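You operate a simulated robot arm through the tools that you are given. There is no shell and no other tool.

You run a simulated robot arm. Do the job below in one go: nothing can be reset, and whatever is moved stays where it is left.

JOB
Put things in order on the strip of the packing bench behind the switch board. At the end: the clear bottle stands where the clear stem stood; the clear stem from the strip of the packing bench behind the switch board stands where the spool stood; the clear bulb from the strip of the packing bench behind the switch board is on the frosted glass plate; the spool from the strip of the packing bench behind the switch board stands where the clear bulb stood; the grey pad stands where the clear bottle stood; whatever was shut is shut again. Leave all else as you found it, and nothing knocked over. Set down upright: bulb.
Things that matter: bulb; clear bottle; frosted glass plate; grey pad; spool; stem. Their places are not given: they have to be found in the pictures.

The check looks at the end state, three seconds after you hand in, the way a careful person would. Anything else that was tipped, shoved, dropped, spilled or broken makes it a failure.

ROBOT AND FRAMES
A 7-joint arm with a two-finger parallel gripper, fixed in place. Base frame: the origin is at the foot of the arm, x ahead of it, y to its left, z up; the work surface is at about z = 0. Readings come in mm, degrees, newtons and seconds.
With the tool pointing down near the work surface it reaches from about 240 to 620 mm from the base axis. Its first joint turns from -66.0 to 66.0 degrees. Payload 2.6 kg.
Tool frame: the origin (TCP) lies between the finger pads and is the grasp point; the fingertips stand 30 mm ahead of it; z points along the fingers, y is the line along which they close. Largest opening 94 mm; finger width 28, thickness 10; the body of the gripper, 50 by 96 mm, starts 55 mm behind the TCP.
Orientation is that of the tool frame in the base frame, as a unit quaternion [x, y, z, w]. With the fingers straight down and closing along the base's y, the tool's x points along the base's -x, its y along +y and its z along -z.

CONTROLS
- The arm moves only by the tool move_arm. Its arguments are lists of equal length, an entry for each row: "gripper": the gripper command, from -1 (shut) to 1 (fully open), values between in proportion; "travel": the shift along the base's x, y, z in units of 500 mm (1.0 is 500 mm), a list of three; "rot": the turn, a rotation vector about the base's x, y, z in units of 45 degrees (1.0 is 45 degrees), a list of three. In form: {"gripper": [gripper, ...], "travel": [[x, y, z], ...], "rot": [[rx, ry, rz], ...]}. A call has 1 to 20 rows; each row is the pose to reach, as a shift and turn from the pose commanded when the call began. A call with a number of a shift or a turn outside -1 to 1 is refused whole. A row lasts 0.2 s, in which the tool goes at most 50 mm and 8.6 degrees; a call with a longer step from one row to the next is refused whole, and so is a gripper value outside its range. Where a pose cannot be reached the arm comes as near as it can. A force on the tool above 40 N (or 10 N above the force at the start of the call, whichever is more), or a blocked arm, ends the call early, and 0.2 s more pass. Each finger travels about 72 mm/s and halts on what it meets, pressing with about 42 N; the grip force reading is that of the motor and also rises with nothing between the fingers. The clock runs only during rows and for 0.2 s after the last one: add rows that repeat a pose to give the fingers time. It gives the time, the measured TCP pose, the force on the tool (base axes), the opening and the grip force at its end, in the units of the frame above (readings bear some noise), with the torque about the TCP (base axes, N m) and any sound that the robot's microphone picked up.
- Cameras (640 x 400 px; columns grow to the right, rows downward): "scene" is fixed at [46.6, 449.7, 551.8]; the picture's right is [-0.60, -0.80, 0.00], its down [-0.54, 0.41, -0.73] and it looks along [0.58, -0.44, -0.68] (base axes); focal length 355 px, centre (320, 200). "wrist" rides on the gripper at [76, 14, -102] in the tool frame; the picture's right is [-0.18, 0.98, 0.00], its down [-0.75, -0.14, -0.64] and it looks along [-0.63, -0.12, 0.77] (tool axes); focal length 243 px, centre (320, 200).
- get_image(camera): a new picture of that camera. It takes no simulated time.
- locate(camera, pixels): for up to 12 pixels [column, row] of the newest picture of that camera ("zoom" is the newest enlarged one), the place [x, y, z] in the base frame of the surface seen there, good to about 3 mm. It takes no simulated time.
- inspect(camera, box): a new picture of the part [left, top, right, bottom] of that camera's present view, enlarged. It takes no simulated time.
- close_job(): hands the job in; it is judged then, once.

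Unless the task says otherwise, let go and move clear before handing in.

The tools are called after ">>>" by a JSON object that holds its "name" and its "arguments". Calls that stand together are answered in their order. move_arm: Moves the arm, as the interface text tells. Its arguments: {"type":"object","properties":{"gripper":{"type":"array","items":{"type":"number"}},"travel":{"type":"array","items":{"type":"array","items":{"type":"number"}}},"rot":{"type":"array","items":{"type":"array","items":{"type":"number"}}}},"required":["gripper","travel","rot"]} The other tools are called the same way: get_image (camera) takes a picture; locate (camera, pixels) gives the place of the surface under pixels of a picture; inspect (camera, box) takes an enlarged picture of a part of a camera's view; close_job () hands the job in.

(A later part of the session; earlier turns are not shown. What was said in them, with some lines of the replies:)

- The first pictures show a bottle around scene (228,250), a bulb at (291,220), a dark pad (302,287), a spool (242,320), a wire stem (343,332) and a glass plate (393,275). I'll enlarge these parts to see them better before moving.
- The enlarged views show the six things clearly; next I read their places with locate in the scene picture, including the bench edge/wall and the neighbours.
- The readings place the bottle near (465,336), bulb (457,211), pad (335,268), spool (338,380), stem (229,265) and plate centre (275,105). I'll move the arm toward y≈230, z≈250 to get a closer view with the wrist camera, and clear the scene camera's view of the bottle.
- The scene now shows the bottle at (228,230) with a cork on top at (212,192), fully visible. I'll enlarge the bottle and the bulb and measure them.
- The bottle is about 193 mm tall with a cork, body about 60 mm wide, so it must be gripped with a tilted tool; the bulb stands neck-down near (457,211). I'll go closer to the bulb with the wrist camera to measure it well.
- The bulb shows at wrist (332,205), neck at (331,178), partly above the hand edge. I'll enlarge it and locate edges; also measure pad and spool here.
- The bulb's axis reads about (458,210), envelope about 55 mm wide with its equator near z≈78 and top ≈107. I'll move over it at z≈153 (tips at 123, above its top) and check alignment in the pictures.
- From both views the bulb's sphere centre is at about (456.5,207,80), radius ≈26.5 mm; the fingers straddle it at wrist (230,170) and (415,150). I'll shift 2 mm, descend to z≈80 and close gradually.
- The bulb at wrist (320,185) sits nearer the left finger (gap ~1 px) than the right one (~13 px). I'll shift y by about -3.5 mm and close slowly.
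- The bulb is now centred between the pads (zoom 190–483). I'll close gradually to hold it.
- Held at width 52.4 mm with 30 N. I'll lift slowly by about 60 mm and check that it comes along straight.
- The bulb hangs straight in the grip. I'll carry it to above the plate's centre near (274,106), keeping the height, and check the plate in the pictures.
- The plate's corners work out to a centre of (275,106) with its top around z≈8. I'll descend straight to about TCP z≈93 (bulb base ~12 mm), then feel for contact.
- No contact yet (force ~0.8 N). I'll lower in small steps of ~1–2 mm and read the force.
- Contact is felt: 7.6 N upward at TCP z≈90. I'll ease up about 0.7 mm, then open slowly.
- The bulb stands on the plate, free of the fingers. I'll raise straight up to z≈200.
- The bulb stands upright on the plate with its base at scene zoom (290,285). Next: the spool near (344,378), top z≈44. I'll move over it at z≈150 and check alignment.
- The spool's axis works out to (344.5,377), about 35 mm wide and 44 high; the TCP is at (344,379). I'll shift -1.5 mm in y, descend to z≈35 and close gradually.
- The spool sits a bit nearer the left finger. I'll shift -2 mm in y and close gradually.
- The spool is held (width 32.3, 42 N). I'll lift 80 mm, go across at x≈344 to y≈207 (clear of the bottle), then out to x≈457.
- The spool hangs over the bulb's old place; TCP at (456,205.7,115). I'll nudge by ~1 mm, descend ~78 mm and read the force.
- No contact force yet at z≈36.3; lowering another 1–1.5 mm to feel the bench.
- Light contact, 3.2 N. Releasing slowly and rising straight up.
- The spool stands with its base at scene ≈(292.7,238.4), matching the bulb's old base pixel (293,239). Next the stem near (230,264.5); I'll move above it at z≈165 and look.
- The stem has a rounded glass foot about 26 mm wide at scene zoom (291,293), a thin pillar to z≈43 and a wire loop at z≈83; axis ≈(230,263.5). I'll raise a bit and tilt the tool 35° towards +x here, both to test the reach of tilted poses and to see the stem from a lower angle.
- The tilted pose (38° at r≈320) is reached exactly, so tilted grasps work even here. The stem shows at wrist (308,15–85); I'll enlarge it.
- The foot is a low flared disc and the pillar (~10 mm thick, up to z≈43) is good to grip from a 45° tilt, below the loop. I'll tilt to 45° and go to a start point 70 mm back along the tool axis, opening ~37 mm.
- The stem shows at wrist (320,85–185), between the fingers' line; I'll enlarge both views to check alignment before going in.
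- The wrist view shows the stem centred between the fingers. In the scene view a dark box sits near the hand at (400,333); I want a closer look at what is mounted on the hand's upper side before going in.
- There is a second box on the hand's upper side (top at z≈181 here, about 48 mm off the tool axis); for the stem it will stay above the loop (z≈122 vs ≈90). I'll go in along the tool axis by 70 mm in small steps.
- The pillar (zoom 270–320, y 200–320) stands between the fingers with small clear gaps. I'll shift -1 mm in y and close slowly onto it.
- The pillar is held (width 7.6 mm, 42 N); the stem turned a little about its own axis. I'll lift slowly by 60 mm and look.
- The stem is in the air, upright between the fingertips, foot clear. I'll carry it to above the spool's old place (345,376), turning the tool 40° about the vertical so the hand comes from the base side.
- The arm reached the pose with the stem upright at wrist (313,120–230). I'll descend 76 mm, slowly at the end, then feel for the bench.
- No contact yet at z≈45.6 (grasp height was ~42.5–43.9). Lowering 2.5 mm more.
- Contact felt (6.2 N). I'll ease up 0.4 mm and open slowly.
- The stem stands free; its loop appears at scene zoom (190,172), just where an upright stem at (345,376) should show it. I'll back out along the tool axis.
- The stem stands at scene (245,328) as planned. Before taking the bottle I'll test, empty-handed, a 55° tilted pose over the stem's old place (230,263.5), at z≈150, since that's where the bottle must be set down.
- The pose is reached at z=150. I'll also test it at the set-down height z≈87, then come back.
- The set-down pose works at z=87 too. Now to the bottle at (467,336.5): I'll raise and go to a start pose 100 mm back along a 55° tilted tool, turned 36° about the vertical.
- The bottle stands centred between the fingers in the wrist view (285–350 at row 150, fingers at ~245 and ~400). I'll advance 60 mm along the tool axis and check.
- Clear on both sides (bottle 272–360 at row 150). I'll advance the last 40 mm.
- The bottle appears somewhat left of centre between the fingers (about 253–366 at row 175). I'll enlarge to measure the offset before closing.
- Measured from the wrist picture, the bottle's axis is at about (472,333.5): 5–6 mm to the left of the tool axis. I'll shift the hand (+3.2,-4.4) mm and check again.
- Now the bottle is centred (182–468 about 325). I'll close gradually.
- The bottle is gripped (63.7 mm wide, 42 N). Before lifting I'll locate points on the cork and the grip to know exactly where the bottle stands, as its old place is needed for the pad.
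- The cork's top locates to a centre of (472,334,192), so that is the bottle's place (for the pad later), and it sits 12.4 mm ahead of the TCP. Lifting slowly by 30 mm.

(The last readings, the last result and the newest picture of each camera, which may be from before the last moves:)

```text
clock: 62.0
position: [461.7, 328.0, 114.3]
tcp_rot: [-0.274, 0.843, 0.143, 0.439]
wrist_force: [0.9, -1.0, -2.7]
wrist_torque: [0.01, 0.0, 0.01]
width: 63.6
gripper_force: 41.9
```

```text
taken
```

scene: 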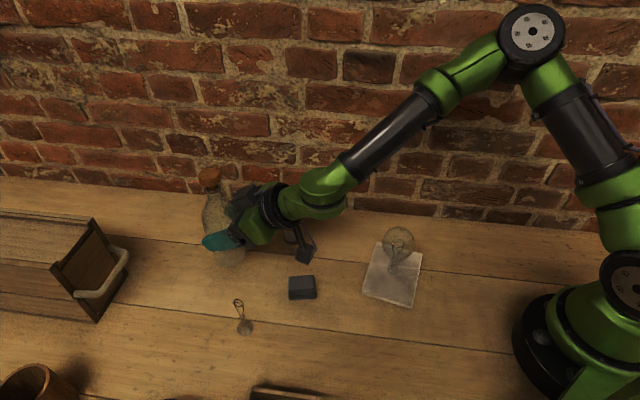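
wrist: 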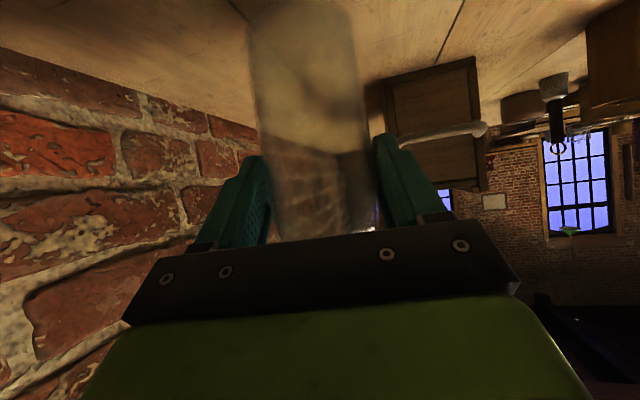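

The bottle lifts cleanly (about 3 N), hanging upright. I'll raise it further and carry it over to the stem's old place (230,263.5), turning back 36° so the hand comes from the -x side.

>>> {"name": "move_arm", "arguments": {"gripper": [-0.1, -0.1, -0.1, -0.1, -0.1, -0.1, -0.1, -0.1, -0.1, -0.1, -0.1, -0.1, -0.1], "travel": [[0, 0, 0.03], [-0.02, -0.005, 0.07], [-0.07, -0.018, 0.09], [-0.125, -0.032, 0.09], [-0.18, -0.046, 0.09], [-0.235, -0.06, 0.09], [-0.29, -0.074, 0.09], [-0.345, -0.088, 0.09], [-0.4, -0.1025, 0.09], [-0.45, -0.1153, 0.09], [-0.48, -0.123, 0.09], [-0.4894, -0.1254, 0.09], [-0.4894, -0.1254, 0.09]], "rot": [[0, 0, 0], [0, 0, -0.03], [0, 0, -0.1], [0, 0, -0.19], [0, 0, -0.28], [0, 0, -0.37], [0, 0, -0.46], [0, 0, -0.55], [0, 0, -0.64], [0, 0, -0.72], [0, 0, -0.78], [0, 0, -0.8], [0, 0, -0.8]]}}

>>> {"name": "get_image", "arguments": {"camera": "scene"}}

>>> {"name": "get_image", "arguments": {"camera": "wrist"}}

```text
clock: 64.8
position: [217.6, 263.8, 160.4]
tcp_rot: [0.0, 0.887, 0.0, 0.462]
wrist_force: [-0.7, -0.4, -3.1]
wrist_torque: [-0.01, 0.02, -0.01]
width: 63.4
gripper_force: 42.5
```

```text
taken
```

scene: 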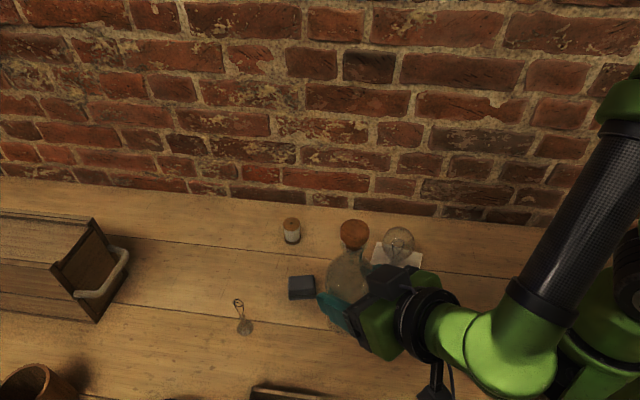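

```text
taken
```

wrist: 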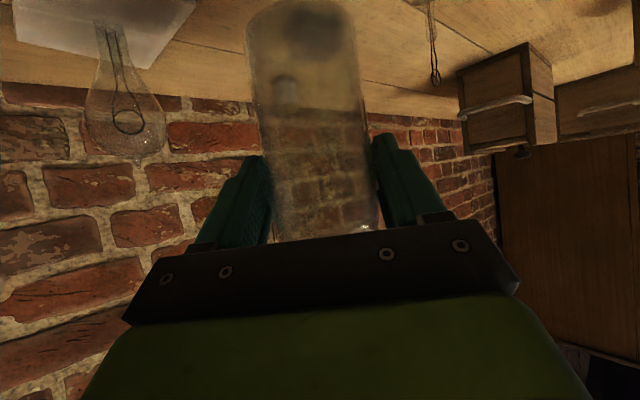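

The bottle hangs over the target. I'll locate the cork top to verify its axis before lowering.

>>> {"name": "inspect", "arguments": {"camera": "scene", "box": [314, 205, 394, 255]}}

>>> {"name": "locate", "arguments": {"camera": "zoom", "pixels": [[300, 120], [300, 150], [300, 180], [300, 210], [220, 190], [240, 190], [390, 190], [410, 190], [300, 230], [260, 180], [350, 180], [300, 250]]}}

```text
8.00 times, centred on (354, 230) of scene
```

zoom: 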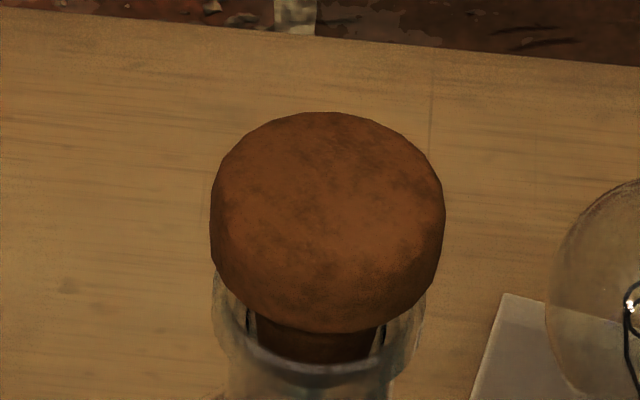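

```text
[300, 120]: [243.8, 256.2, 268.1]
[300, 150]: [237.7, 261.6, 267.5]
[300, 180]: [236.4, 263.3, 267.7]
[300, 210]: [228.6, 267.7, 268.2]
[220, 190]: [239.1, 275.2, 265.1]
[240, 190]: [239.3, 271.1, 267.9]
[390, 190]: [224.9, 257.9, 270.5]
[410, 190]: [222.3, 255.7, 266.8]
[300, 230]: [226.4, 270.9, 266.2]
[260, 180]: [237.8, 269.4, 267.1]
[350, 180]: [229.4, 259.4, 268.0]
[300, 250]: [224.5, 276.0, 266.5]
```

The cork's centre locates at about (229.7,263.6), right over the target. Lowering 72 mm, then feeling for the bench.

>>> {"name": "move_arm", "arguments": {"gripper": [-0.1, -0.1, -0.1, -0.1, -0.1, -0.1, -0.1], "travel": [[0, 0, -0.02], [0, 0, -0.055], [0, 0, -0.09], [0, 0, -0.12], [0, 0, -0.138], [0, 0, -0.144], [0, 0, -0.144]], "rot": [[0, 0, 0], [0, 0, 0], [0, 0, 0], [0, 0, 0], [0, 0, 0], [0, 0, 0], [0, 0, 0]]}}

>>> {"name": "get_image", "arguments": {"camera": "scene"}}

>>> {"name": "get_image", "arguments": {"camera": "wrist"}}

```text
clock: 66.4
position: [218.7, 264.5, 89.4]
tcp_rot: [-0.001, 0.887, 0.001, 0.461]
wrist_force: [0.0, 0.7, -2.0]
wrist_torque: [0.0, -0.01, 0.0]
width: 63.7
gripper_force: 41.8
```

```text
taken
```

scene: 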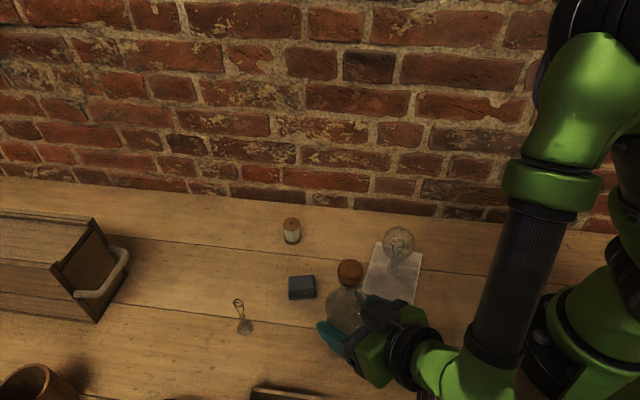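

```text
taken
```

wrist: 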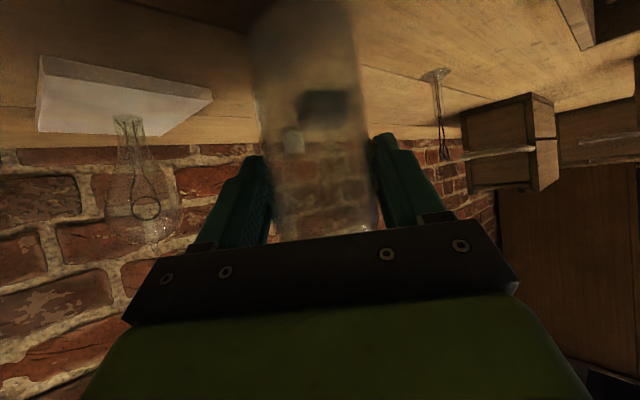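

Still no contact (−2 N is its weight). Lowering by 2 mm more.

>>> {"name": "move_arm", "arguments": {"gripper": [-0.1, -0.1, -0.1, -0.1], "travel": [[0, 0, -0.002], [0, 0, -0.004], [0, 0, -0.005], [0, 0, -0.005]], "rot": [[0, 0, 0], [0, 0, 0], [0, 0, 0], [0, 0, 0]]}}

```text
clock: 67.4
position: [217.2, 264.2, 86.9]
tcp_rot: [0.0, 0.887, -0.001, 0.462]
wrist_force: [-1.3, 1.0, -2.2]
wrist_torque: [-0.03, 0.06, 0.01]
width: 63.5
gripper_force: 41.7
```

>>> {"name": "move_arm", "arguments": {"gripper": [-0.1, -0.1, -0.1], "travel": [[0, 0, -0.001], [0, 0, -0.0022], [0, 0, -0.0022]], "rot": [[0, 0, 0], [0, 0, 0], [0, 0, 0]]}}

```text
clock: 68.2
position: [217.3, 264.8, 85.2]
tcp_rot: [0.0, 0.887, 0.001, 0.462]
wrist_force: [-5.1, -3.2, 18.9]
wrist_torque: [-0.64, -0.03, -0.16]
width: 63.4
gripper_force: 42.0
```

Contact: 18.9 N at z≈85.2. I'll ease up about 0.7 mm and open slowly.

>>> {"name": "move_arm", "arguments": {"gripper": [-0.1, -0.1, 0.1, 0.2, 0.28, 0.32, 0.35, 0.38, 0.42, 0.5, 0.65, 0.85, 0.95, 0.95], "travel": [[0, 0, 0.0012], [0, 0, 0.0014], [0, 0, 0.0014], [0, 0, 0.0014], [0, 0, 0.0014], [0, 0, 0.0014], [0, 0, 0.0014], [0, 0, 0.0014], [0, 0, 0.0014], [0, 0, 0.0014], [0, 0, 0.0014], [0, 0, 0.0014], [0, 0, 0.0014], [0, 0, 0.0014]], "rot": [[0, 0, 0], [0, 0, 0], [0, 0, 0], [0, 0, 0], [0, 0, 0], [0, 0, 0], [0, 0, 0], [0, 0, 0], [0, 0, 0], [0, 0, 0], [0, 0, 0], [0, 0, 0], [0, 0, 0], [0, 0, 0]]}}

>>> {"name": "get_image", "arguments": {"camera": "scene"}}

>>> {"name": "get_image", "arguments": {"camera": "wrist"}}

```text
clock: 71.2
position: [217.3, 264.2, 86.1]
tcp_rot: [-0.001, 0.887, 0.001, 0.461]
wrist_force: [0.1, -0.7, 0.4]
wrist_torque: [0.01, 0.0, -0.01]
width: 91.9
gripper_force: 0.1
```

```text
taken
```

scene: 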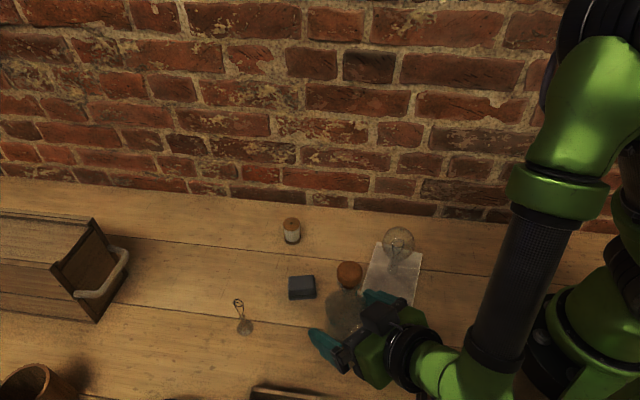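

```text
taken
```

wrist: 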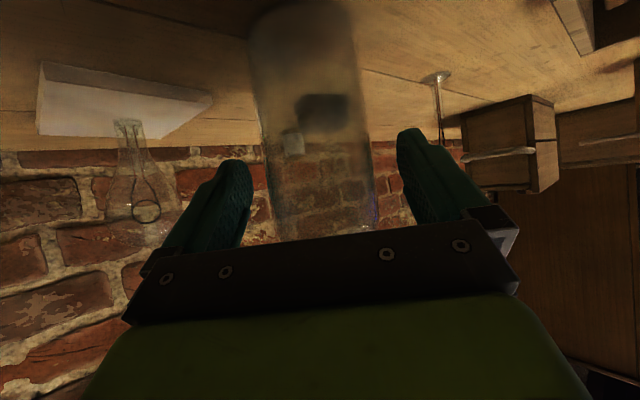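

The bottle stands free between the open fingers. I'll back out along the tool axis 75 mm, then rise.

>>> {"name": "move_arm", "arguments": {"gripper": [0.95, 0.95, 0.95, 0.95, 0.95, 0.95, 0.95], "travel": [[-0.0164, 0, 0.0115], [-0.041, 0, 0.0287], [-0.0737, 0, 0.0517], [-0.1065, 0, 0.0746], [-0.1228, 0, 0.086], [-0.1228, 0, 0.15], [-0.1228, 0, 0.2]], "rot": [[0, 0, 0], [0, 0, 0], [0, 0, 0], [0, 0, 0], [0, 0, 0], [0, 0, 0], [0, 0, 0]]}}

>>> {"name": "get_image", "arguments": {"camera": "scene"}}

>>> {"name": "get_image", "arguments": {"camera": "wrist"}}

```text
clock: 72.8
position: [170.5, 249.4, 179.3]
tcp_rot: [0.018, 0.889, -0.026, 0.457]
wrist_force: [0.5, -0.4, 0.4]
wrist_torque: [0.02, -0.02, -0.01]
width: 91.8
gripper_force: 0.1
```

```text
taken
```

scene: 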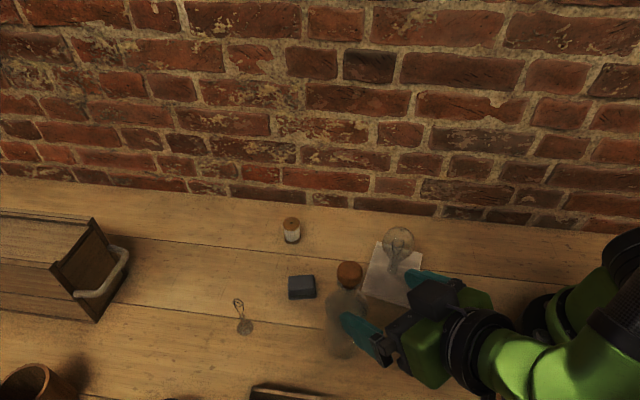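

```text
taken
```

wrist: 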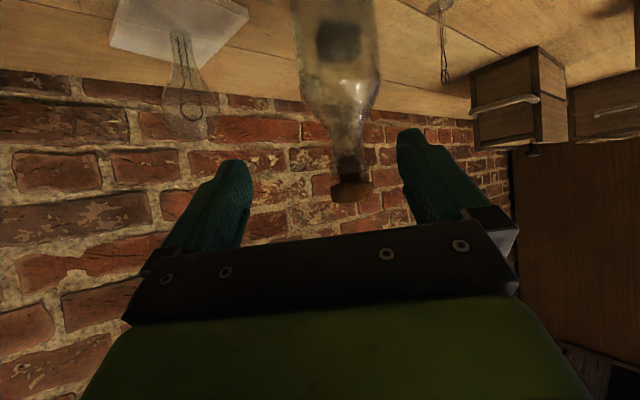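

The bottle stands by itself; the arm could not quite follow the last retreat (TCP at (170.5,249.4,179.3)), but touched nothing (forces ≈0). I'll rise well above the bottle and bring the tool back towards vertical.

>>> {"name": "move_arm", "arguments": {"gripper": [0.95, 0.95, 0.95, 0.95, 0.95, 0.95, 0.95, 0.95, 0.95, 0.95], "travel": [[0.01, 0, 0.06], [0.02, 0, 0.12], [0.03, 0, 0.18], [0.05, 0, 0.22], [0.07, 0, 0.24], [0.09, 0, 0.24], [0.1, 0, 0.24], [0.1, 0, 0.24], [0.1, 0, 0.24], [0.1, 0, 0.24]], "rot": [[0, 0, 0], [0, 0, 0], [0, 0, 0], [0, 0.15, 0], [0, 0.32, 0], [0, 0.49, 0], [0, 0.66, 0], [0, 0.83, 0], [0, 1, 0], [0, 1, 0]]}}

>>> {"name": "get_image", "arguments": {"camera": "scene"}}

>>> {"name": "get_image", "arguments": {"camera": "wrist"}}

```text
clock: 75.0
position: [206.9, 264.3, 305.7]
tcp_rot: [-0.002, 0.996, 0.0, 0.086]
wrist_force: [0.4, 0.4, 0.6]
wrist_torque: [-0.01, -0.03, -0.01]
width: 91.4
gripper_force: 0.0
```

```text
taken
```

scene: 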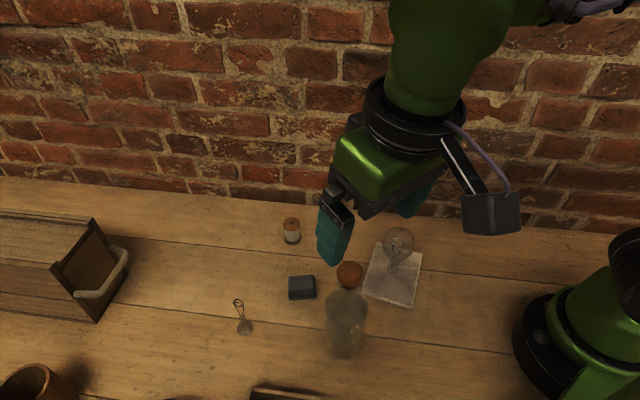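

```text
taken
```

wrist: 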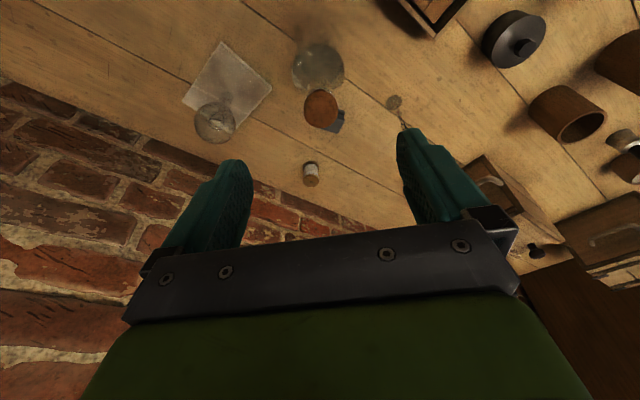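

Everything stands: bottle at scene (346,320), stem (244,320), spool (291,230), bulb (397,245). I'll verify the bottle's cork place and measure the pad's shape closely.

>>> {"name": "inspect", "arguments": {"camera": "scene", "box": [260, 255, 388, 335]}}

>>> {"name": "locate", "arguments": {"camera": "zoom", "pixels": [[450, 50], [450, 70], [450, 90], [420, 70], [480, 70], [450, 110], [180, 120], [230, 115], [270, 120], [150, 130], [200, 150], [270, 200]]}}

```text
5.00 times, centred on (324, 295) of scene
```

zoom: 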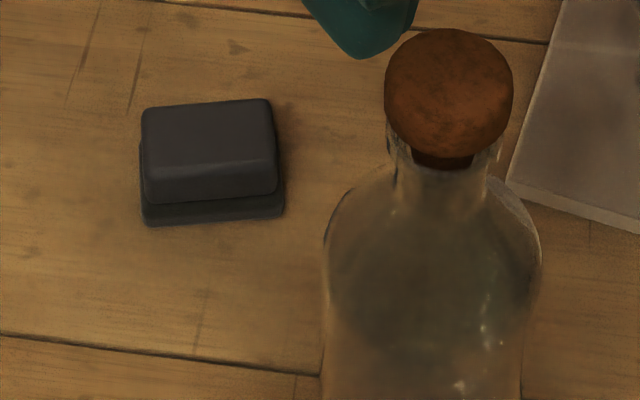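

```text
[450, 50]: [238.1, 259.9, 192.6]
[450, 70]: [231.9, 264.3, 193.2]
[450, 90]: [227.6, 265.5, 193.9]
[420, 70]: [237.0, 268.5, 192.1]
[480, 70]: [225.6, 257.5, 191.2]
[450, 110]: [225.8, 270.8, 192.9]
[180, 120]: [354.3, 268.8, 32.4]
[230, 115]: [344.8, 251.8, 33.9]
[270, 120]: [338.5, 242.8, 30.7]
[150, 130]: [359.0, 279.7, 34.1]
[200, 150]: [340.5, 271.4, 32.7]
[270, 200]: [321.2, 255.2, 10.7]
```

The cork centre reads (230,264): bottle placed right. The grey pad's long edge runs about 61° from x; I'll come over it (335,268) with the hand turned so that it closes across the short side and its camera stays clear of the bottle. First turn 40° and move over it, high.

>>> {"name": "move_arm", "arguments": {"gripper": [0.95, 0.95, 0.95, 0.95, 0.95, 0.95, 0.95, 0.95], "travel": [[0.035, 0.001, 0], [0.07, 0.002, 0], [0.12, 0.004, 0], [0.17, 0.006, 0], [0.22, 0.008, 0], [0.2576, 0.009, 0], [0.2576, 0.009, -0.05], [0.2576, 0.009, -0.05]], "rot": [[-0.0129, 0.0355, 0.1478], [-0.0259, 0.071, 0.2956], [-0.0388, 0.1065, 0.4433], [-0.0517, 0.1421, 0.5911], [-0.0647, 0.1776, 0.7389], [-0.0776, 0.2131, 0.8867], [-0.0776, 0.2131, 0.8867], [-0.0776, 0.2131, 0.8867]]}}

>>> {"name": "get_image", "arguments": {"camera": "wrist"}}

```text
clock: 76.8
position: [333.7, 268.4, 280.3]
tcp_rot: [-0.343, 0.939, 0.001, 0.0]
wrist_force: [-0.2, -0.3, -0.5]
wrist_torque: [0.02, -0.01, 0.0]
width: 91.6
gripper_force: 0.1
```

```text
taken
```

wrist: 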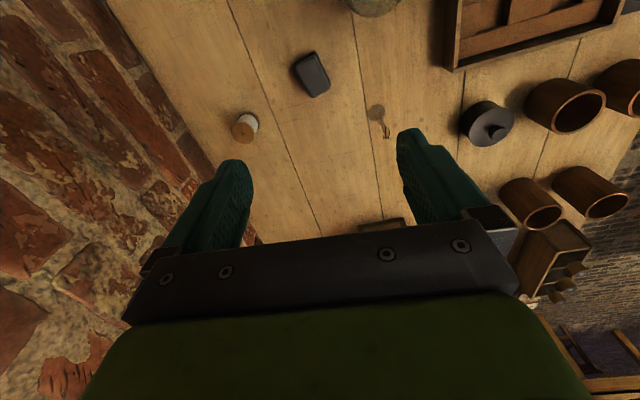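

The pad is in view at (312,75). I'll turn 21° more and lower to z≈165.

>>> {"name": "move_arm", "arguments": {"gripper": [0.8, 0.7, 0.6, 0.6, 0.6, 0.6], "travel": [[0, 0, -0.04], [0, 0, -0.1], [0, 0, -0.16], [0, 0, -0.21], [0, 0, -0.23], [0, 0, -0.23]], "rot": [[0, 0, 0.15], [0, 0, 0.3], [0, 0, 0.45], [0, 0, 0.4667], [0, 0, 0.4667], [0, 0, 0.4667]]}}

>>> {"name": "get_image", "arguments": {"camera": "wrist"}}

>>> {"name": "inspect", "arguments": {"camera": "wrist", "box": [260, 60, 388, 150]}}

>>> {"name": "get_image", "arguments": {"camera": "scene"}}

```text
clock: 78.2
position: [336.0, 268.7, 166.7]
tcp_rot: [-0.509, 0.861, 0.0, 0.0]
wrist_force: [0.0, -0.4, 0.2]
wrist_torque: [0.01, 0.01, 0.02]
width: 75.1
gripper_force: 0.0
```

```text
taken
```

wrist: 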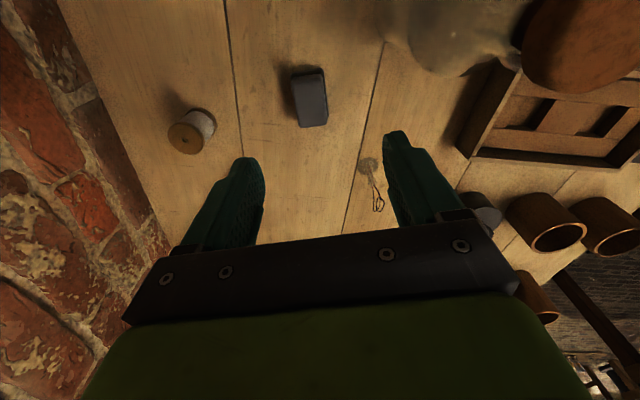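

```text
4.44 times, centred on (324, 105) of wrist
```

zoom: 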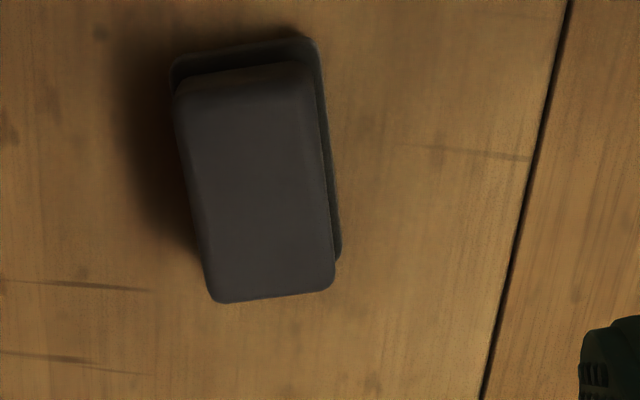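

```text
taken
```

scene: 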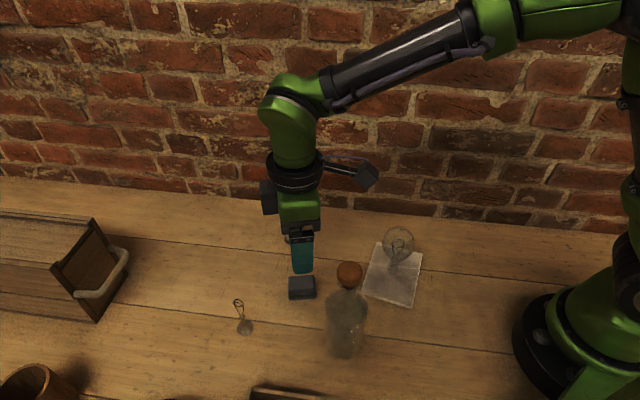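

The pad is aligned with the fingers; its centre works out to (341.6,260) with a short side of ~28 mm. I'll shift there and lower to z≈80 first.

>>> {"name": "move_arm", "arguments": {"gripper": [0.5, 0.4, 0.3, 0.3, 0.3, 0.3], "travel": [[0.007, -0.008, -0.02], [0.0132, -0.0162, -0.05], [0.0132, -0.0162, -0.1], [0.0132, -0.0162, -0.14], [0.0132, -0.0162, -0.17], [0.0132, -0.0162, -0.17]], "rot": [[0, 0, 0], [0, 0, 0], [0, 0, 0], [0, 0, 0], [0, 0, 0], [0, 0, 0]]}}

>>> {"name": "get_image", "arguments": {"camera": "wrist"}}

>>> {"name": "get_image", "arguments": {"camera": "scene"}}

```text
clock: 79.6
position: [341.2, 261.5, 79.5]
tcp_rot: [-0.508, 0.861, 0.0, 0.0]
wrist_force: [0.9, 0.5, -0.4]
wrist_torque: [0.02, 0.01, 0.0]
width: 61.0
gripper_force: 0.0
```

```text
taken
```

wrist: 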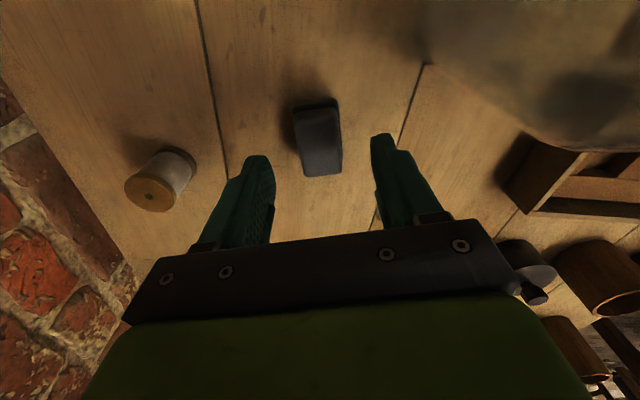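

```text
taken
```

scene: 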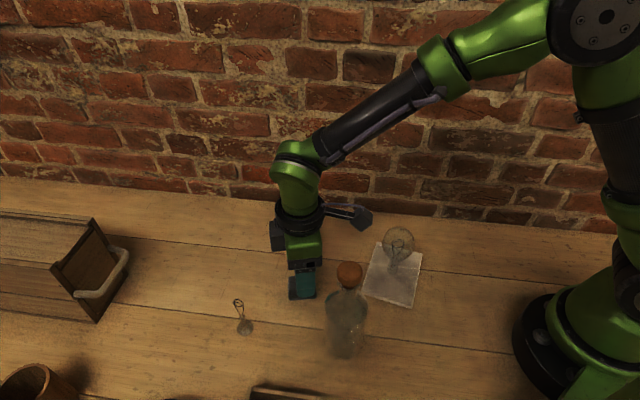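

The pad is centred between the fingers at (319,138) and all neighbours are clear. Lowering to z≈37 and closing gradually.

>>> {"name": "move_arm", "arguments": {"gripper": [0.3, 0.3, 0.3, 0.1, -0.05, -0.15, -0.22, -0.28, -0.33, -0.38, -0.43, -0.5, -0.5], "travel": [[0, 0, -0.04], [0, 0, -0.075], [0, 0, -0.086], [0, 0, -0.086], [0, 0, -0.086], [0, 0, -0.086], [0, 0, -0.086], [0, 0, -0.086], [0, 0, -0.086], [0, 0, -0.086], [0, 0, -0.086], [0, 0, -0.086], [0, 0, -0.086]], "rot": [[0, 0, 0], [0, 0, 0], [0, 0, 0], [0, 0, 0], [0, 0, 0], [0, 0, 0], [0, 0, 0], [0, 0, 0], [0, 0, 0], [0, 0, 0], [0, 0, 0], [0, 0, 0], [0, 0, 0]]}}

>>> {"name": "inspect", "arguments": {"camera": "wrist", "box": [220, 80, 420, 240]}}

>>> {"name": "get_image", "arguments": {"camera": "scene"}}

```text
clock: 82.4
position: [342.2, 260.9, 36.7]
tcp_rot: [-0.508, 0.862, 0.0, 0.0]
wrist_force: [0.0, -0.6, 0.7]
wrist_torque: [0.02, -0.03, -0.01]
width: 32.3
gripper_force: 42.2
```

```text
2.50 times, centred on (320, 160) of wrist
```

zoom: 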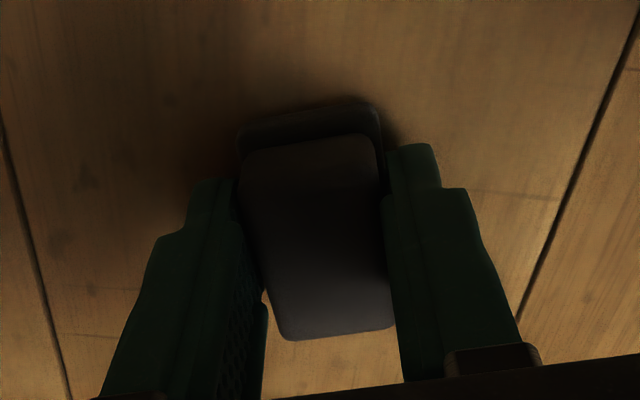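

```text
taken
```

scene: 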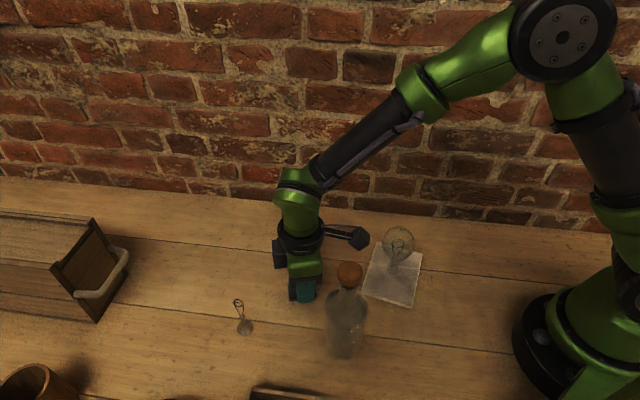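

The pad is held (32.3 mm, 42 N), its centre ≈2.4 mm along tool x from the TCP. I'll lift 60 mm and carry it to the bottle's old place (472,334).

>>> {"name": "move_arm", "arguments": {"gripper": [-0.5, -0.5, -0.5, -0.5, -0.5, -0.5, -0.5, -0.5, -0.5, -0.5], "travel": [[0, 0, 0.02], [0, 0, 0.06], [0, 0, 0.11], [0.04, 0.023, 0.12], [0.1, 0.058, 0.12], [0.16, 0.0926, 0.12], [0.22, 0.1274, 0.12], [0.255, 0.1477, 0.12], [0.2632, 0.1524, 0.12], [0.2632, 0.1524, 0.12]], "rot": [[0, 0, 0], [0, 0, 0], [0, 0, 0], [0, 0, 0], [0, 0, 0], [0, 0, 0], [0, 0, 0], [0, 0, 0], [0, 0, 0], [0, 0, 0]]}}

>>> {"name": "get_image", "arguments": {"camera": "wrist"}}

>>> {"name": "get_image", "arguments": {"camera": "scene"}}

```text
clock: 84.6
position: [472.5, 336.8, 97.8]
tcp_rot: [-0.508, 0.861, 0.0, 0.0]
wrist_force: [0.8, -0.2, 0.3]
wrist_torque: [-0.03, -0.02, 0.03]
width: 32.4
gripper_force: 41.7
```

```text
taken
```

wrist: 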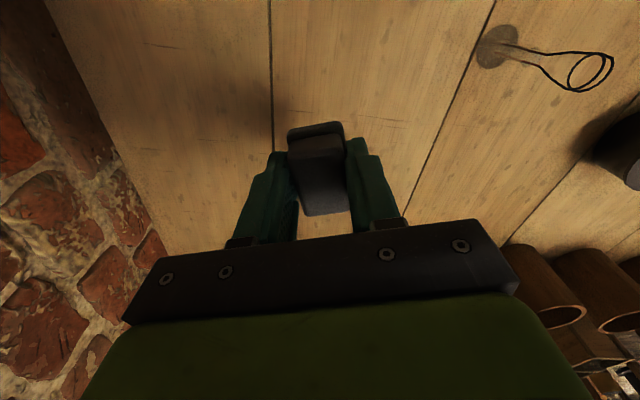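

```text
taken
```

scene: 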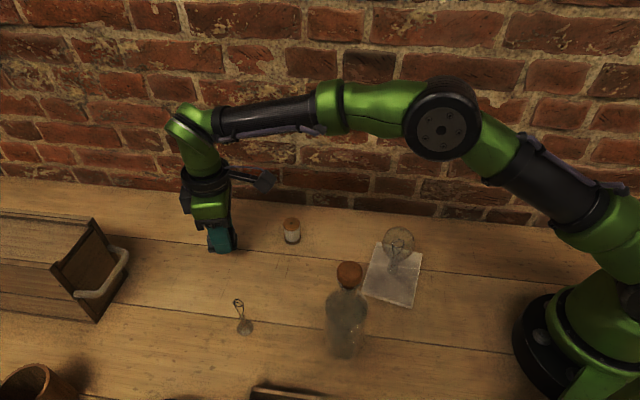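

The pad is over its target, TCP (472.5,336.8). Lowering 58.5 mm and feeling for the bench.

>>> {"name": "move_arm", "arguments": {"gripper": [-0.5, -0.5, -0.5, -0.5, -0.5, -0.5], "travel": [[0, 0, -0.03], [0, 0, -0.07], [0, 0, -0.1], [0, 0, -0.114], [0, 0, -0.118], [0, 0, -0.118]], "rot": [[0, 0, 0], [0, 0, 0], [0, 0, 0], [0, 0, 0], [0, 0, 0], [0, 0, 0]]}}

```text
clock: 86.0
position: [473.9, 336.5, 38.1]
tcp_rot: [-0.508, 0.861, 0.0, -0.001]
wrist_force: [0.1, -0.2, 0.9]
wrist_torque: [0.03, -0.05, 0.01]
width: 32.7
gripper_force: 41.5
```

>>> {"name": "move_arm", "arguments": {"gripper": [-0.5, -0.5, -0.5], "travel": [[0, 0, -0.001], [0, 0, -0.0024], [0, 0, -0.0024]], "rot": [[0, 0, 0], [0, 0, 0], [0, 0, 0]]}}

```text
clock: 86.8
position: [473.0, 336.8, 37.8]
tcp_rot: [-0.509, 0.861, 0.0, -0.001]
wrist_force: [0.7, 0.5, 0.3]
wrist_torque: [0.03, 0.02, 0.04]
width: 32.6
gripper_force: 41.9
```

Still no contact at z≈37.5; lowering about 0.8 mm more.

>>> {"name": "move_arm", "arguments": {"gripper": [-0.5, -0.5, -0.5], "travel": [[0, 0, -0.001], [0, 0, -0.0018], [0, 0, -0.0018]], "rot": [[0, 0, 0], [0, 0, 0], [0, 0, 0]]}}

```text
clock: 87.6
position: [474.3, 337.1, 37.5]
tcp_rot: [-0.508, 0.861, 0.0, 0.001]
wrist_force: [-2.6, -2.7, 7.7]
wrist_torque: [-0.01, 0.15, -0.02]
width: 32.7
gripper_force: 41.9
```

Contact felt (7.7 N). I'll release slowly, then rise straight up.

>>> {"name": "move_arm", "arguments": {"gripper": [-0.45, -0.4, -0.35, -0.3, -0.25, -0.15, 0, 0.2, 0.2, 0.2, 0.2, 0.2, 0.2, 0.2, 0.2], "travel": [[0, 0, 0.0006], [0, 0, 0.0006], [0, 0, 0.0006], [0, 0, 0.0006], [0, 0, 0.0006], [0, 0, 0.0006], [0, 0, 0.0006], [0, 0, 0.0006], [0, 0, 0.0006], [0, 0, 0.02], [0, 0, 0.07], [0, 0, 0.13], [0, 0, 0.2], [0, 0, 0.28], [0, 0, 0.28]], "rot": [[0, 0, 0], [0, 0, 0], [0, 0, 0], [0, 0, 0], [0, 0, 0], [0, 0, 0], [0, 0, 0], [0, 0, 0], [0, 0, 0], [0, 0, 0], [0, 0, 0], [0, 0, 0], [0, 0, 0], [0, 0, 0], [0, 0, 0]]}}

>>> {"name": "get_image", "arguments": {"camera": "wrist"}}

>>> {"name": "get_image", "arguments": {"camera": "scene"}}

>>> {"name": "inspect", "arguments": {"camera": "scene", "box": [190, 190, 430, 350]}}

```text
clock: 90.8
position: [473.7, 336.3, 176.7]
tcp_rot: [-0.508, 0.861, 0.0, 0.0]
wrist_force: [0.4, -0.4, 0.0]
wrist_torque: [-0.02, 0.0, 0.02]
width: 56.4
gripper_force: 0.1
```

```text
taken
```

wrist: 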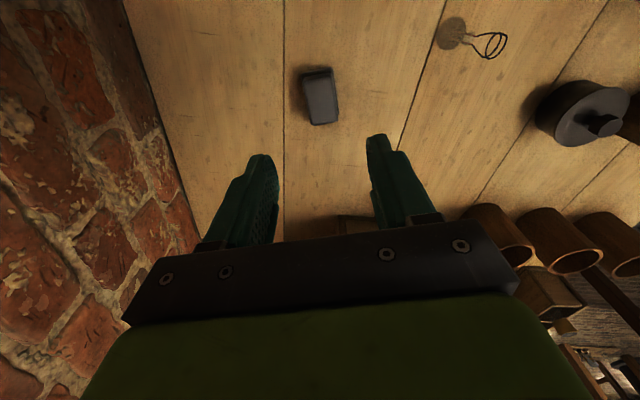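

```text
taken
```

scene: 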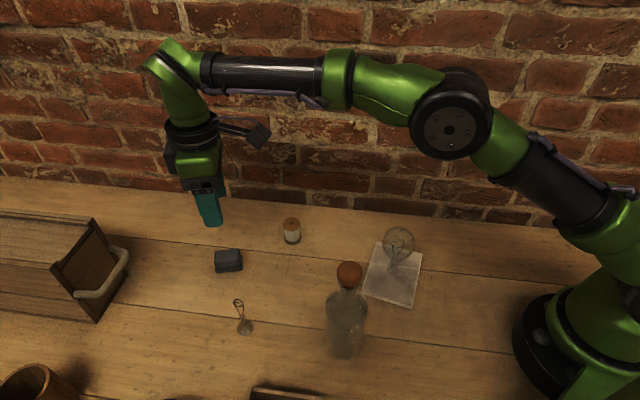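

```text
2.50 times, centred on (310, 270) of scene
```

zoom: 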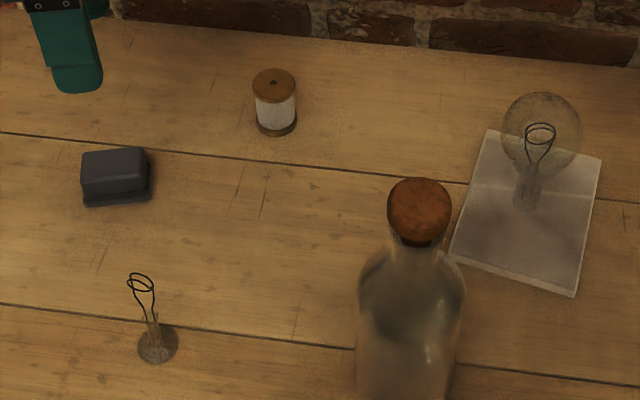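

All things stand. The pad's base shows around scene (229,266), a few px left of where the bottle's base centre was (≈233.5,266); I'll locate its top to check its place.

>>> {"name": "inspect", "arguments": {"camera": "scene", "box": [196, 235, 260, 275]}}

>>> {"name": "locate", "arguments": {"camera": "zoom", "pixels": [[210, 150], [270, 145], [330, 140], [430, 140], [220, 190], [330, 190], [440, 180], [320, 160], [330, 250], [230, 300], [330, 300], [440, 290]]}}

>>> {"name": "locate", "arguments": {"camera": "wrist", "pixels": [[320, 98], [304, 80], [330, 75], [312, 118], [336, 116], [311, 98], [330, 98], [320, 80], [323, 116], [302, 72], [332, 68]]}}

```text
10.00 times, centred on (228, 255) of scene
```

zoom: 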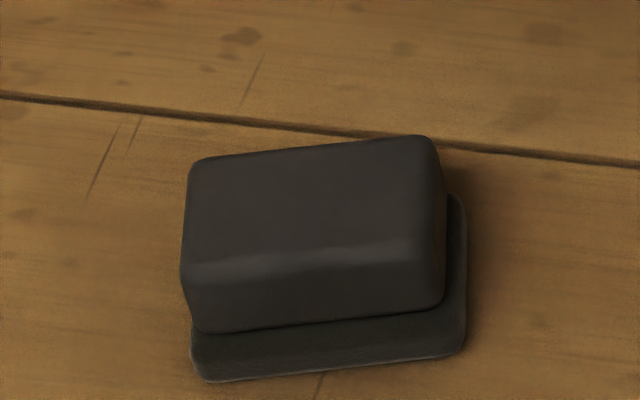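

```text
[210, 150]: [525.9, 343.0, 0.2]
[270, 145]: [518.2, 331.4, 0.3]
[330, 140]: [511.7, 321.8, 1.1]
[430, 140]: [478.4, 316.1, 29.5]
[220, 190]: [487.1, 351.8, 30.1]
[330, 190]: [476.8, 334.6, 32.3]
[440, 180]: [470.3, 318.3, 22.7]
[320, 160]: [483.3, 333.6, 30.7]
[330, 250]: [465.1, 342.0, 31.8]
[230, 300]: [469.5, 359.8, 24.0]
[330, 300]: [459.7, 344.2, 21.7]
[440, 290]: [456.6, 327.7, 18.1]
```

```text
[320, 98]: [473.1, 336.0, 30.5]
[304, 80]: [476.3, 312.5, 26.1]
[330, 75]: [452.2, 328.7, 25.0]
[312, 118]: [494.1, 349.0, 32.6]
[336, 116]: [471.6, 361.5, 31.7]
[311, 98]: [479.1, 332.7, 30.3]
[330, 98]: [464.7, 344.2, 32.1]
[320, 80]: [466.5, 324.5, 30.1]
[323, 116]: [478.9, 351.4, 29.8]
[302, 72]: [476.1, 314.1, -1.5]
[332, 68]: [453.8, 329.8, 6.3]
```

The pad's top centres near (473.5,338), while its foot reaches further toward the base. I'll locate the foot's edges to judge its overall centre.

>>> {"name": "locate", "arguments": {"camera": "zoom", "pixels": [[212, 375], [330, 365], [455, 345], [462, 210], [462, 280], [200, 350], [195, 378], [330, 385], [475, 350], [475, 200], [210, 390], [462, 360]]}}

>>> {"name": "inspect", "arguments": {"camera": "wrist", "box": [288, 55, 352, 135]}}

```text
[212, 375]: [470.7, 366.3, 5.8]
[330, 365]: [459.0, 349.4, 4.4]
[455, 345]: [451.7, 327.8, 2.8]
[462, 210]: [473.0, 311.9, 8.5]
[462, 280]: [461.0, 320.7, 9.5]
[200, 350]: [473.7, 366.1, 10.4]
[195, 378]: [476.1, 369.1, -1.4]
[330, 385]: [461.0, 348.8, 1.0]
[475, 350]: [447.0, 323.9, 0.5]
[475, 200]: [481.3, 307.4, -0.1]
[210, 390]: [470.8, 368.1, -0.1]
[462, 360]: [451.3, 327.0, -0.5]
```

```text
5.00 times, centred on (320, 95) of wrist
```

zoom: 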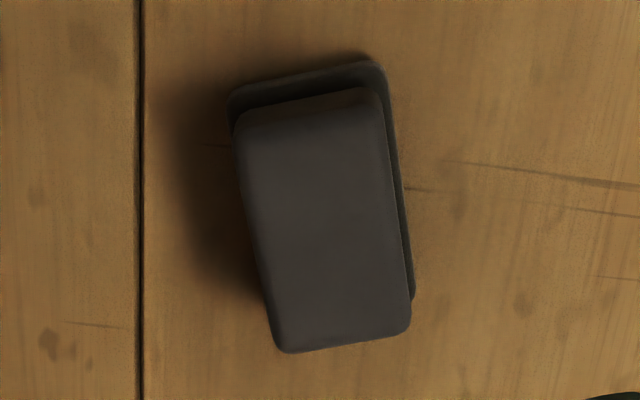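

The foot's corners put the pad's centre at about (472.5,339), 5 mm off in y from the bottle's place (472,334). I'll correct it: go down, re-grip, lift 4 mm, shift -5 mm in y, set down.

>>> {"name": "move_arm", "arguments": {"gripper": [0.2, 0.2, 0.2, 0.2, 0.2, 0.0, -0.15, -0.22, -0.28, -0.34, -0.42, -0.5, -0.5], "travel": [[0, 0, -0.06], [0, 0, -0.14], [0, 0, -0.22], [0, 0, -0.265], [0, 0, -0.279], [0, 0, -0.279], [0, 0, -0.279], [0, 0, -0.279], [0, 0, -0.279], [0, 0, -0.279], [0, 0, -0.279], [0, 0, -0.279], [0, 0, -0.279]], "rot": [[0, 0, 0], [0, 0, 0], [0, 0, 0], [0, 0, 0], [0, 0, 0], [0, 0, 0], [0, 0, 0], [0, 0, 0], [0, 0, 0], [0, 0, 0], [0, 0, 0], [0, 0, 0], [0, 0, 0]]}}

```text
clock: 93.6
position: [473.2, 336.0, 36.6]
tcp_rot: [-0.508, 0.861, 0.0, 0.0]
wrist_force: [-0.1, 0.1, 0.4]
wrist_torque: [0.0, 0.0, 0.01]
width: 32.4
gripper_force: 42.0
```

Re-gripped (32.4 mm, no side force). Lift 4 mm, shift -5 mm in y, and lower again.

>>> {"name": "move_arm", "arguments": {"gripper": [-0.5, -0.5, -0.5, -0.5, -0.5, -0.5, -0.5, -0.5], "travel": [[0, 0, 0.004], [0, 0, 0.008], [-0.001, -0.005, 0.008], [-0.001, -0.01, 0.008], [-0.001, -0.01, 0.008], [-0.001, -0.01, 0.003], [-0.001, -0.01, 0.0], [-0.001, -0.01, 0.0]], "rot": [[0, 0, 0], [0, 0, 0], [0, 0, 0], [0, 0, 0], [0, 0, 0], [0, 0, 0], [0, 0, 0], [0, 0, 0]]}}

```text
clock: 95.4
position: [472.5, 331.6, 37.4]
tcp_rot: [-0.507, 0.862, 0.0, 0.0]
wrist_force: [-0.2, -0.7, -0.4]
wrist_torque: [0.02, 0.01, -0.02]
width: 32.7
gripper_force: 42.2
```

>>> {"name": "move_arm", "arguments": {"gripper": [-0.5, -0.5, -0.5], "travel": [[0, 0, -0.0008], [0, 0, -0.0014], [0, 0, -0.0014]], "rot": [[0, 0, 0], [0, 0, 0], [0, 0, 0]]}}

```text
clock: 96.2
position: [473.9, 332.5, 35.8]
tcp_rot: [-0.507, 0.862, 0.0, 0.0]
wrist_force: [-1.0, -0.5, 1.6]
wrist_torque: [0.01, 0.07, -0.03]
width: 32.7
gripper_force: 42.1
```

Light contact (1.6 N). Releasing slowly and rising well clear.

>>> {"name": "move_arm", "arguments": {"gripper": [-0.45, -0.4, -0.35, -0.3, -0.25, -0.15, 0, 0.2, 0.2, 0.2, 0.2, 0.2, 0.2, 0.2, 0.2], "travel": [[0, 0, 0], [0, 0, 0], [0, 0, 0], [0, 0, 0], [0, 0, 0], [0, 0, 0], [0, 0, 0], [0, 0, 0], [0, 0, 0], [0, 0, 0.02], [0, 0, 0.07], [0, 0, 0.14], [0, 0, 0.22], [0, 0, 0.3], [0, 0, 0.3]], "rot": [[0, 0, 0], [0, 0, 0], [0, 0, 0], [0, 0, 0], [0, 0, 0], [0, 0, 0], [0, 0, 0], [0, 0, 0], [0, 0, 0], [0, 0, 0], [0, 0, 0], [0, 0, 0], [0, 0, 0], [0, 0, 0], [0, 0, 0]]}}

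>>> {"name": "get_image", "arguments": {"camera": "wrist"}}

>>> {"name": "inspect", "arguments": {"camera": "scene", "box": [196, 235, 260, 275]}}

>>> {"name": "locate", "arguments": {"camera": "zoom", "pixels": [[220, 370], [462, 345], [468, 210], [330, 190], [330, 240], [230, 200], [430, 180], [340, 365]]}}

```text
clock: 99.4
position: [472.3, 331.9, 187.0]
tcp_rot: [-0.508, 0.861, 0.0, 0.0]
wrist_force: [0.5, -0.1, 0.7]
wrist_torque: [0.0, -0.03, -0.02]
width: 56.5
gripper_force: 0.0
```

```text
taken
```

wrist: 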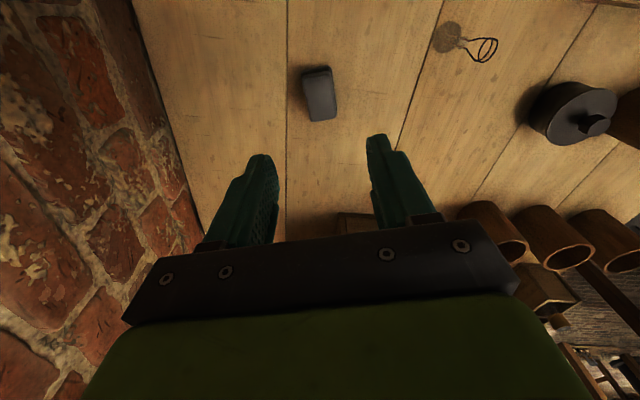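

```text
10.00 times, centred on (228, 255) of scene
```

zoom: 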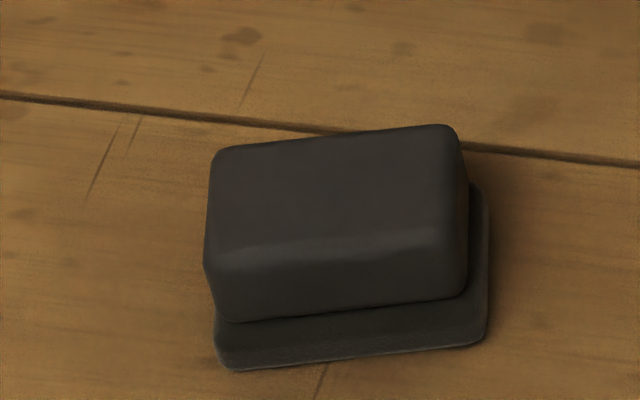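

```text
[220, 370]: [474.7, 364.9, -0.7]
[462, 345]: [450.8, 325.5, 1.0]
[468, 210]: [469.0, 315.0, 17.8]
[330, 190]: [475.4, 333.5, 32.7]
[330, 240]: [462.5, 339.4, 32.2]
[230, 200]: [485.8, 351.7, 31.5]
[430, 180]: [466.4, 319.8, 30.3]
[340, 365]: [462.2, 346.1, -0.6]
```

The pad now centres near (472,334.5). I'll check the other four once more, with locates on spool top, stem foot, and the bulb/plate.

>>> {"name": "inspect", "arguments": {"camera": "scene", "box": [230, 205, 326, 265]}}

>>> {"name": "locate", "arguments": {"camera": "zoom", "pixels": [[400, 110], [407, 105], [380, 110], [440, 110], [410, 90], [410, 130], [410, 220], [410, 240]]}}

>>> {"name": "get_image", "arguments": {"camera": "scene"}}

>>> {"name": "locate", "arguments": {"camera": "scene", "pixels": [[245, 329], [245, 325], [245, 333], [239, 304], [377, 243], [422, 253], [412, 306], [362, 291], [397, 268], [291, 223]]}}

>>> {"name": "inspect", "arguments": {"camera": "scene", "box": [216, 285, 280, 345]}}

>>> {"name": "inspect", "arguments": {"camera": "scene", "box": [300, 210, 440, 370]}}

```text
6.67 times, centred on (278, 235) of scene
```

zoom: 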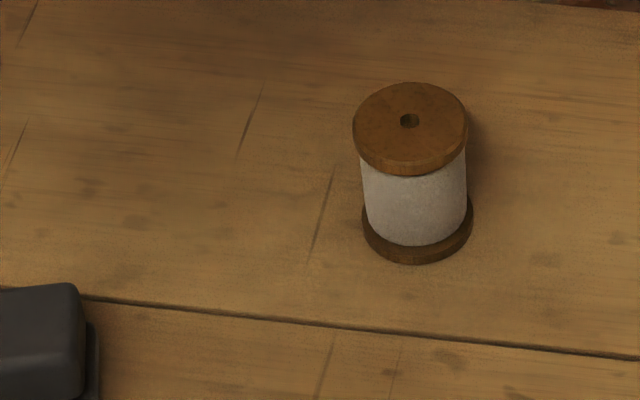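

```text
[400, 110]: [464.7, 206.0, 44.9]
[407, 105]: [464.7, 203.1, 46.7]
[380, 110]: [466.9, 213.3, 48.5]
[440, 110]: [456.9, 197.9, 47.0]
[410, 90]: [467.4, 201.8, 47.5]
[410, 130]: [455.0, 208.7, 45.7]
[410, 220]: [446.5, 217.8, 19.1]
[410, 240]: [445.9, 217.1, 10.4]
```

```text
taken
```

scene: 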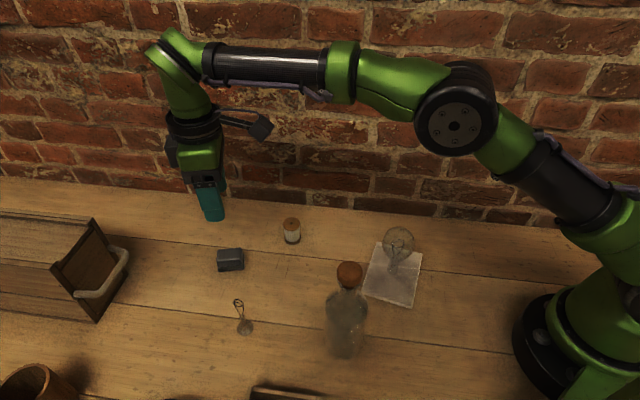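

```text
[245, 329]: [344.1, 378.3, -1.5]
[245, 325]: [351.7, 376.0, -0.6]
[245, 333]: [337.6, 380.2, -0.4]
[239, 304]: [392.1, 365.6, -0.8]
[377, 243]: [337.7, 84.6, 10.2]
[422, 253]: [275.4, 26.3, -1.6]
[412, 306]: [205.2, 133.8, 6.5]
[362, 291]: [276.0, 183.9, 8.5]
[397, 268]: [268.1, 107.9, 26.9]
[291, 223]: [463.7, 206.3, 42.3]
```

```text
6.67 times, centred on (248, 315) of scene
```

zoom: 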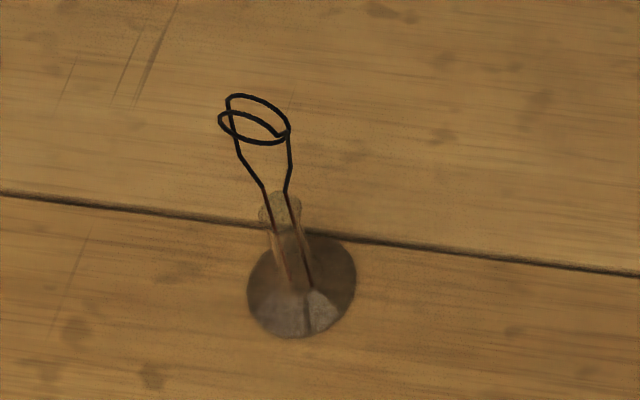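

```text
2.50 times, centred on (370, 290) of scene
```

zoom: 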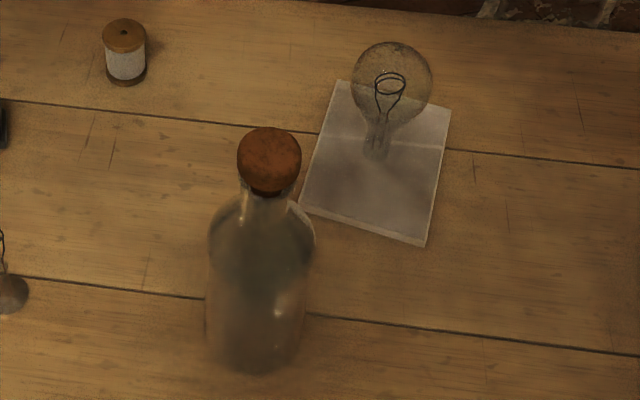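

All is in place: the bulb stands upright on the plate, the spool's hole is near (459.5,205.5), the stem's foot near (346,377), the bottle's cork at (230,264) and the pad at (472,334.5). Nothing was opened or tipped, and the gripper is open and clear at z≈187. I'm handing the job in.

>>> {"name": "close_job", "arguments": {}}

```text
The job is handed in.
```

I've handed the job in. In the last pictures, all five things stood in their new places and nothing was tipped. The hand-in didn't report a result.

| Thing | Where it is now | Target | Distance off |
|---|---|---|---|
| Clear bulb | Upright, near the middle of the frosted glass plate | Plate centre (275, 106) | Within about 2 mm |
| Spool | (459.5, 205.5) | Bulb's old place (457, 207.5) | About 3 mm |
| Clear stem | (346, 377) | Spool's old place (345, 376) | About 1–2 mm |
| Clear bottle | (230, 264) | Stem's old place (230, 263.5) | Under 1 mm |
| Grey pad | (472, 334.5) | Bottle's old place (472, 334) | Under 1 mm |

Positions are x, y in mm, and the readings they come from are good to about 3 mm.

- **Grey pad:** I first set it down about 5 mm off, so I gripped it again and shifted it into place.
- **Stem:** it turned slightly about its own axis when gripped, and I turned it about 40° more while carrying it. It stands upright, but not facing exactly as before.
- **Everything else:** I opened nothing, so there was nothing to shut again. The plate and the other things on the bench were left alone. The gripper is open and clear, above the pad.
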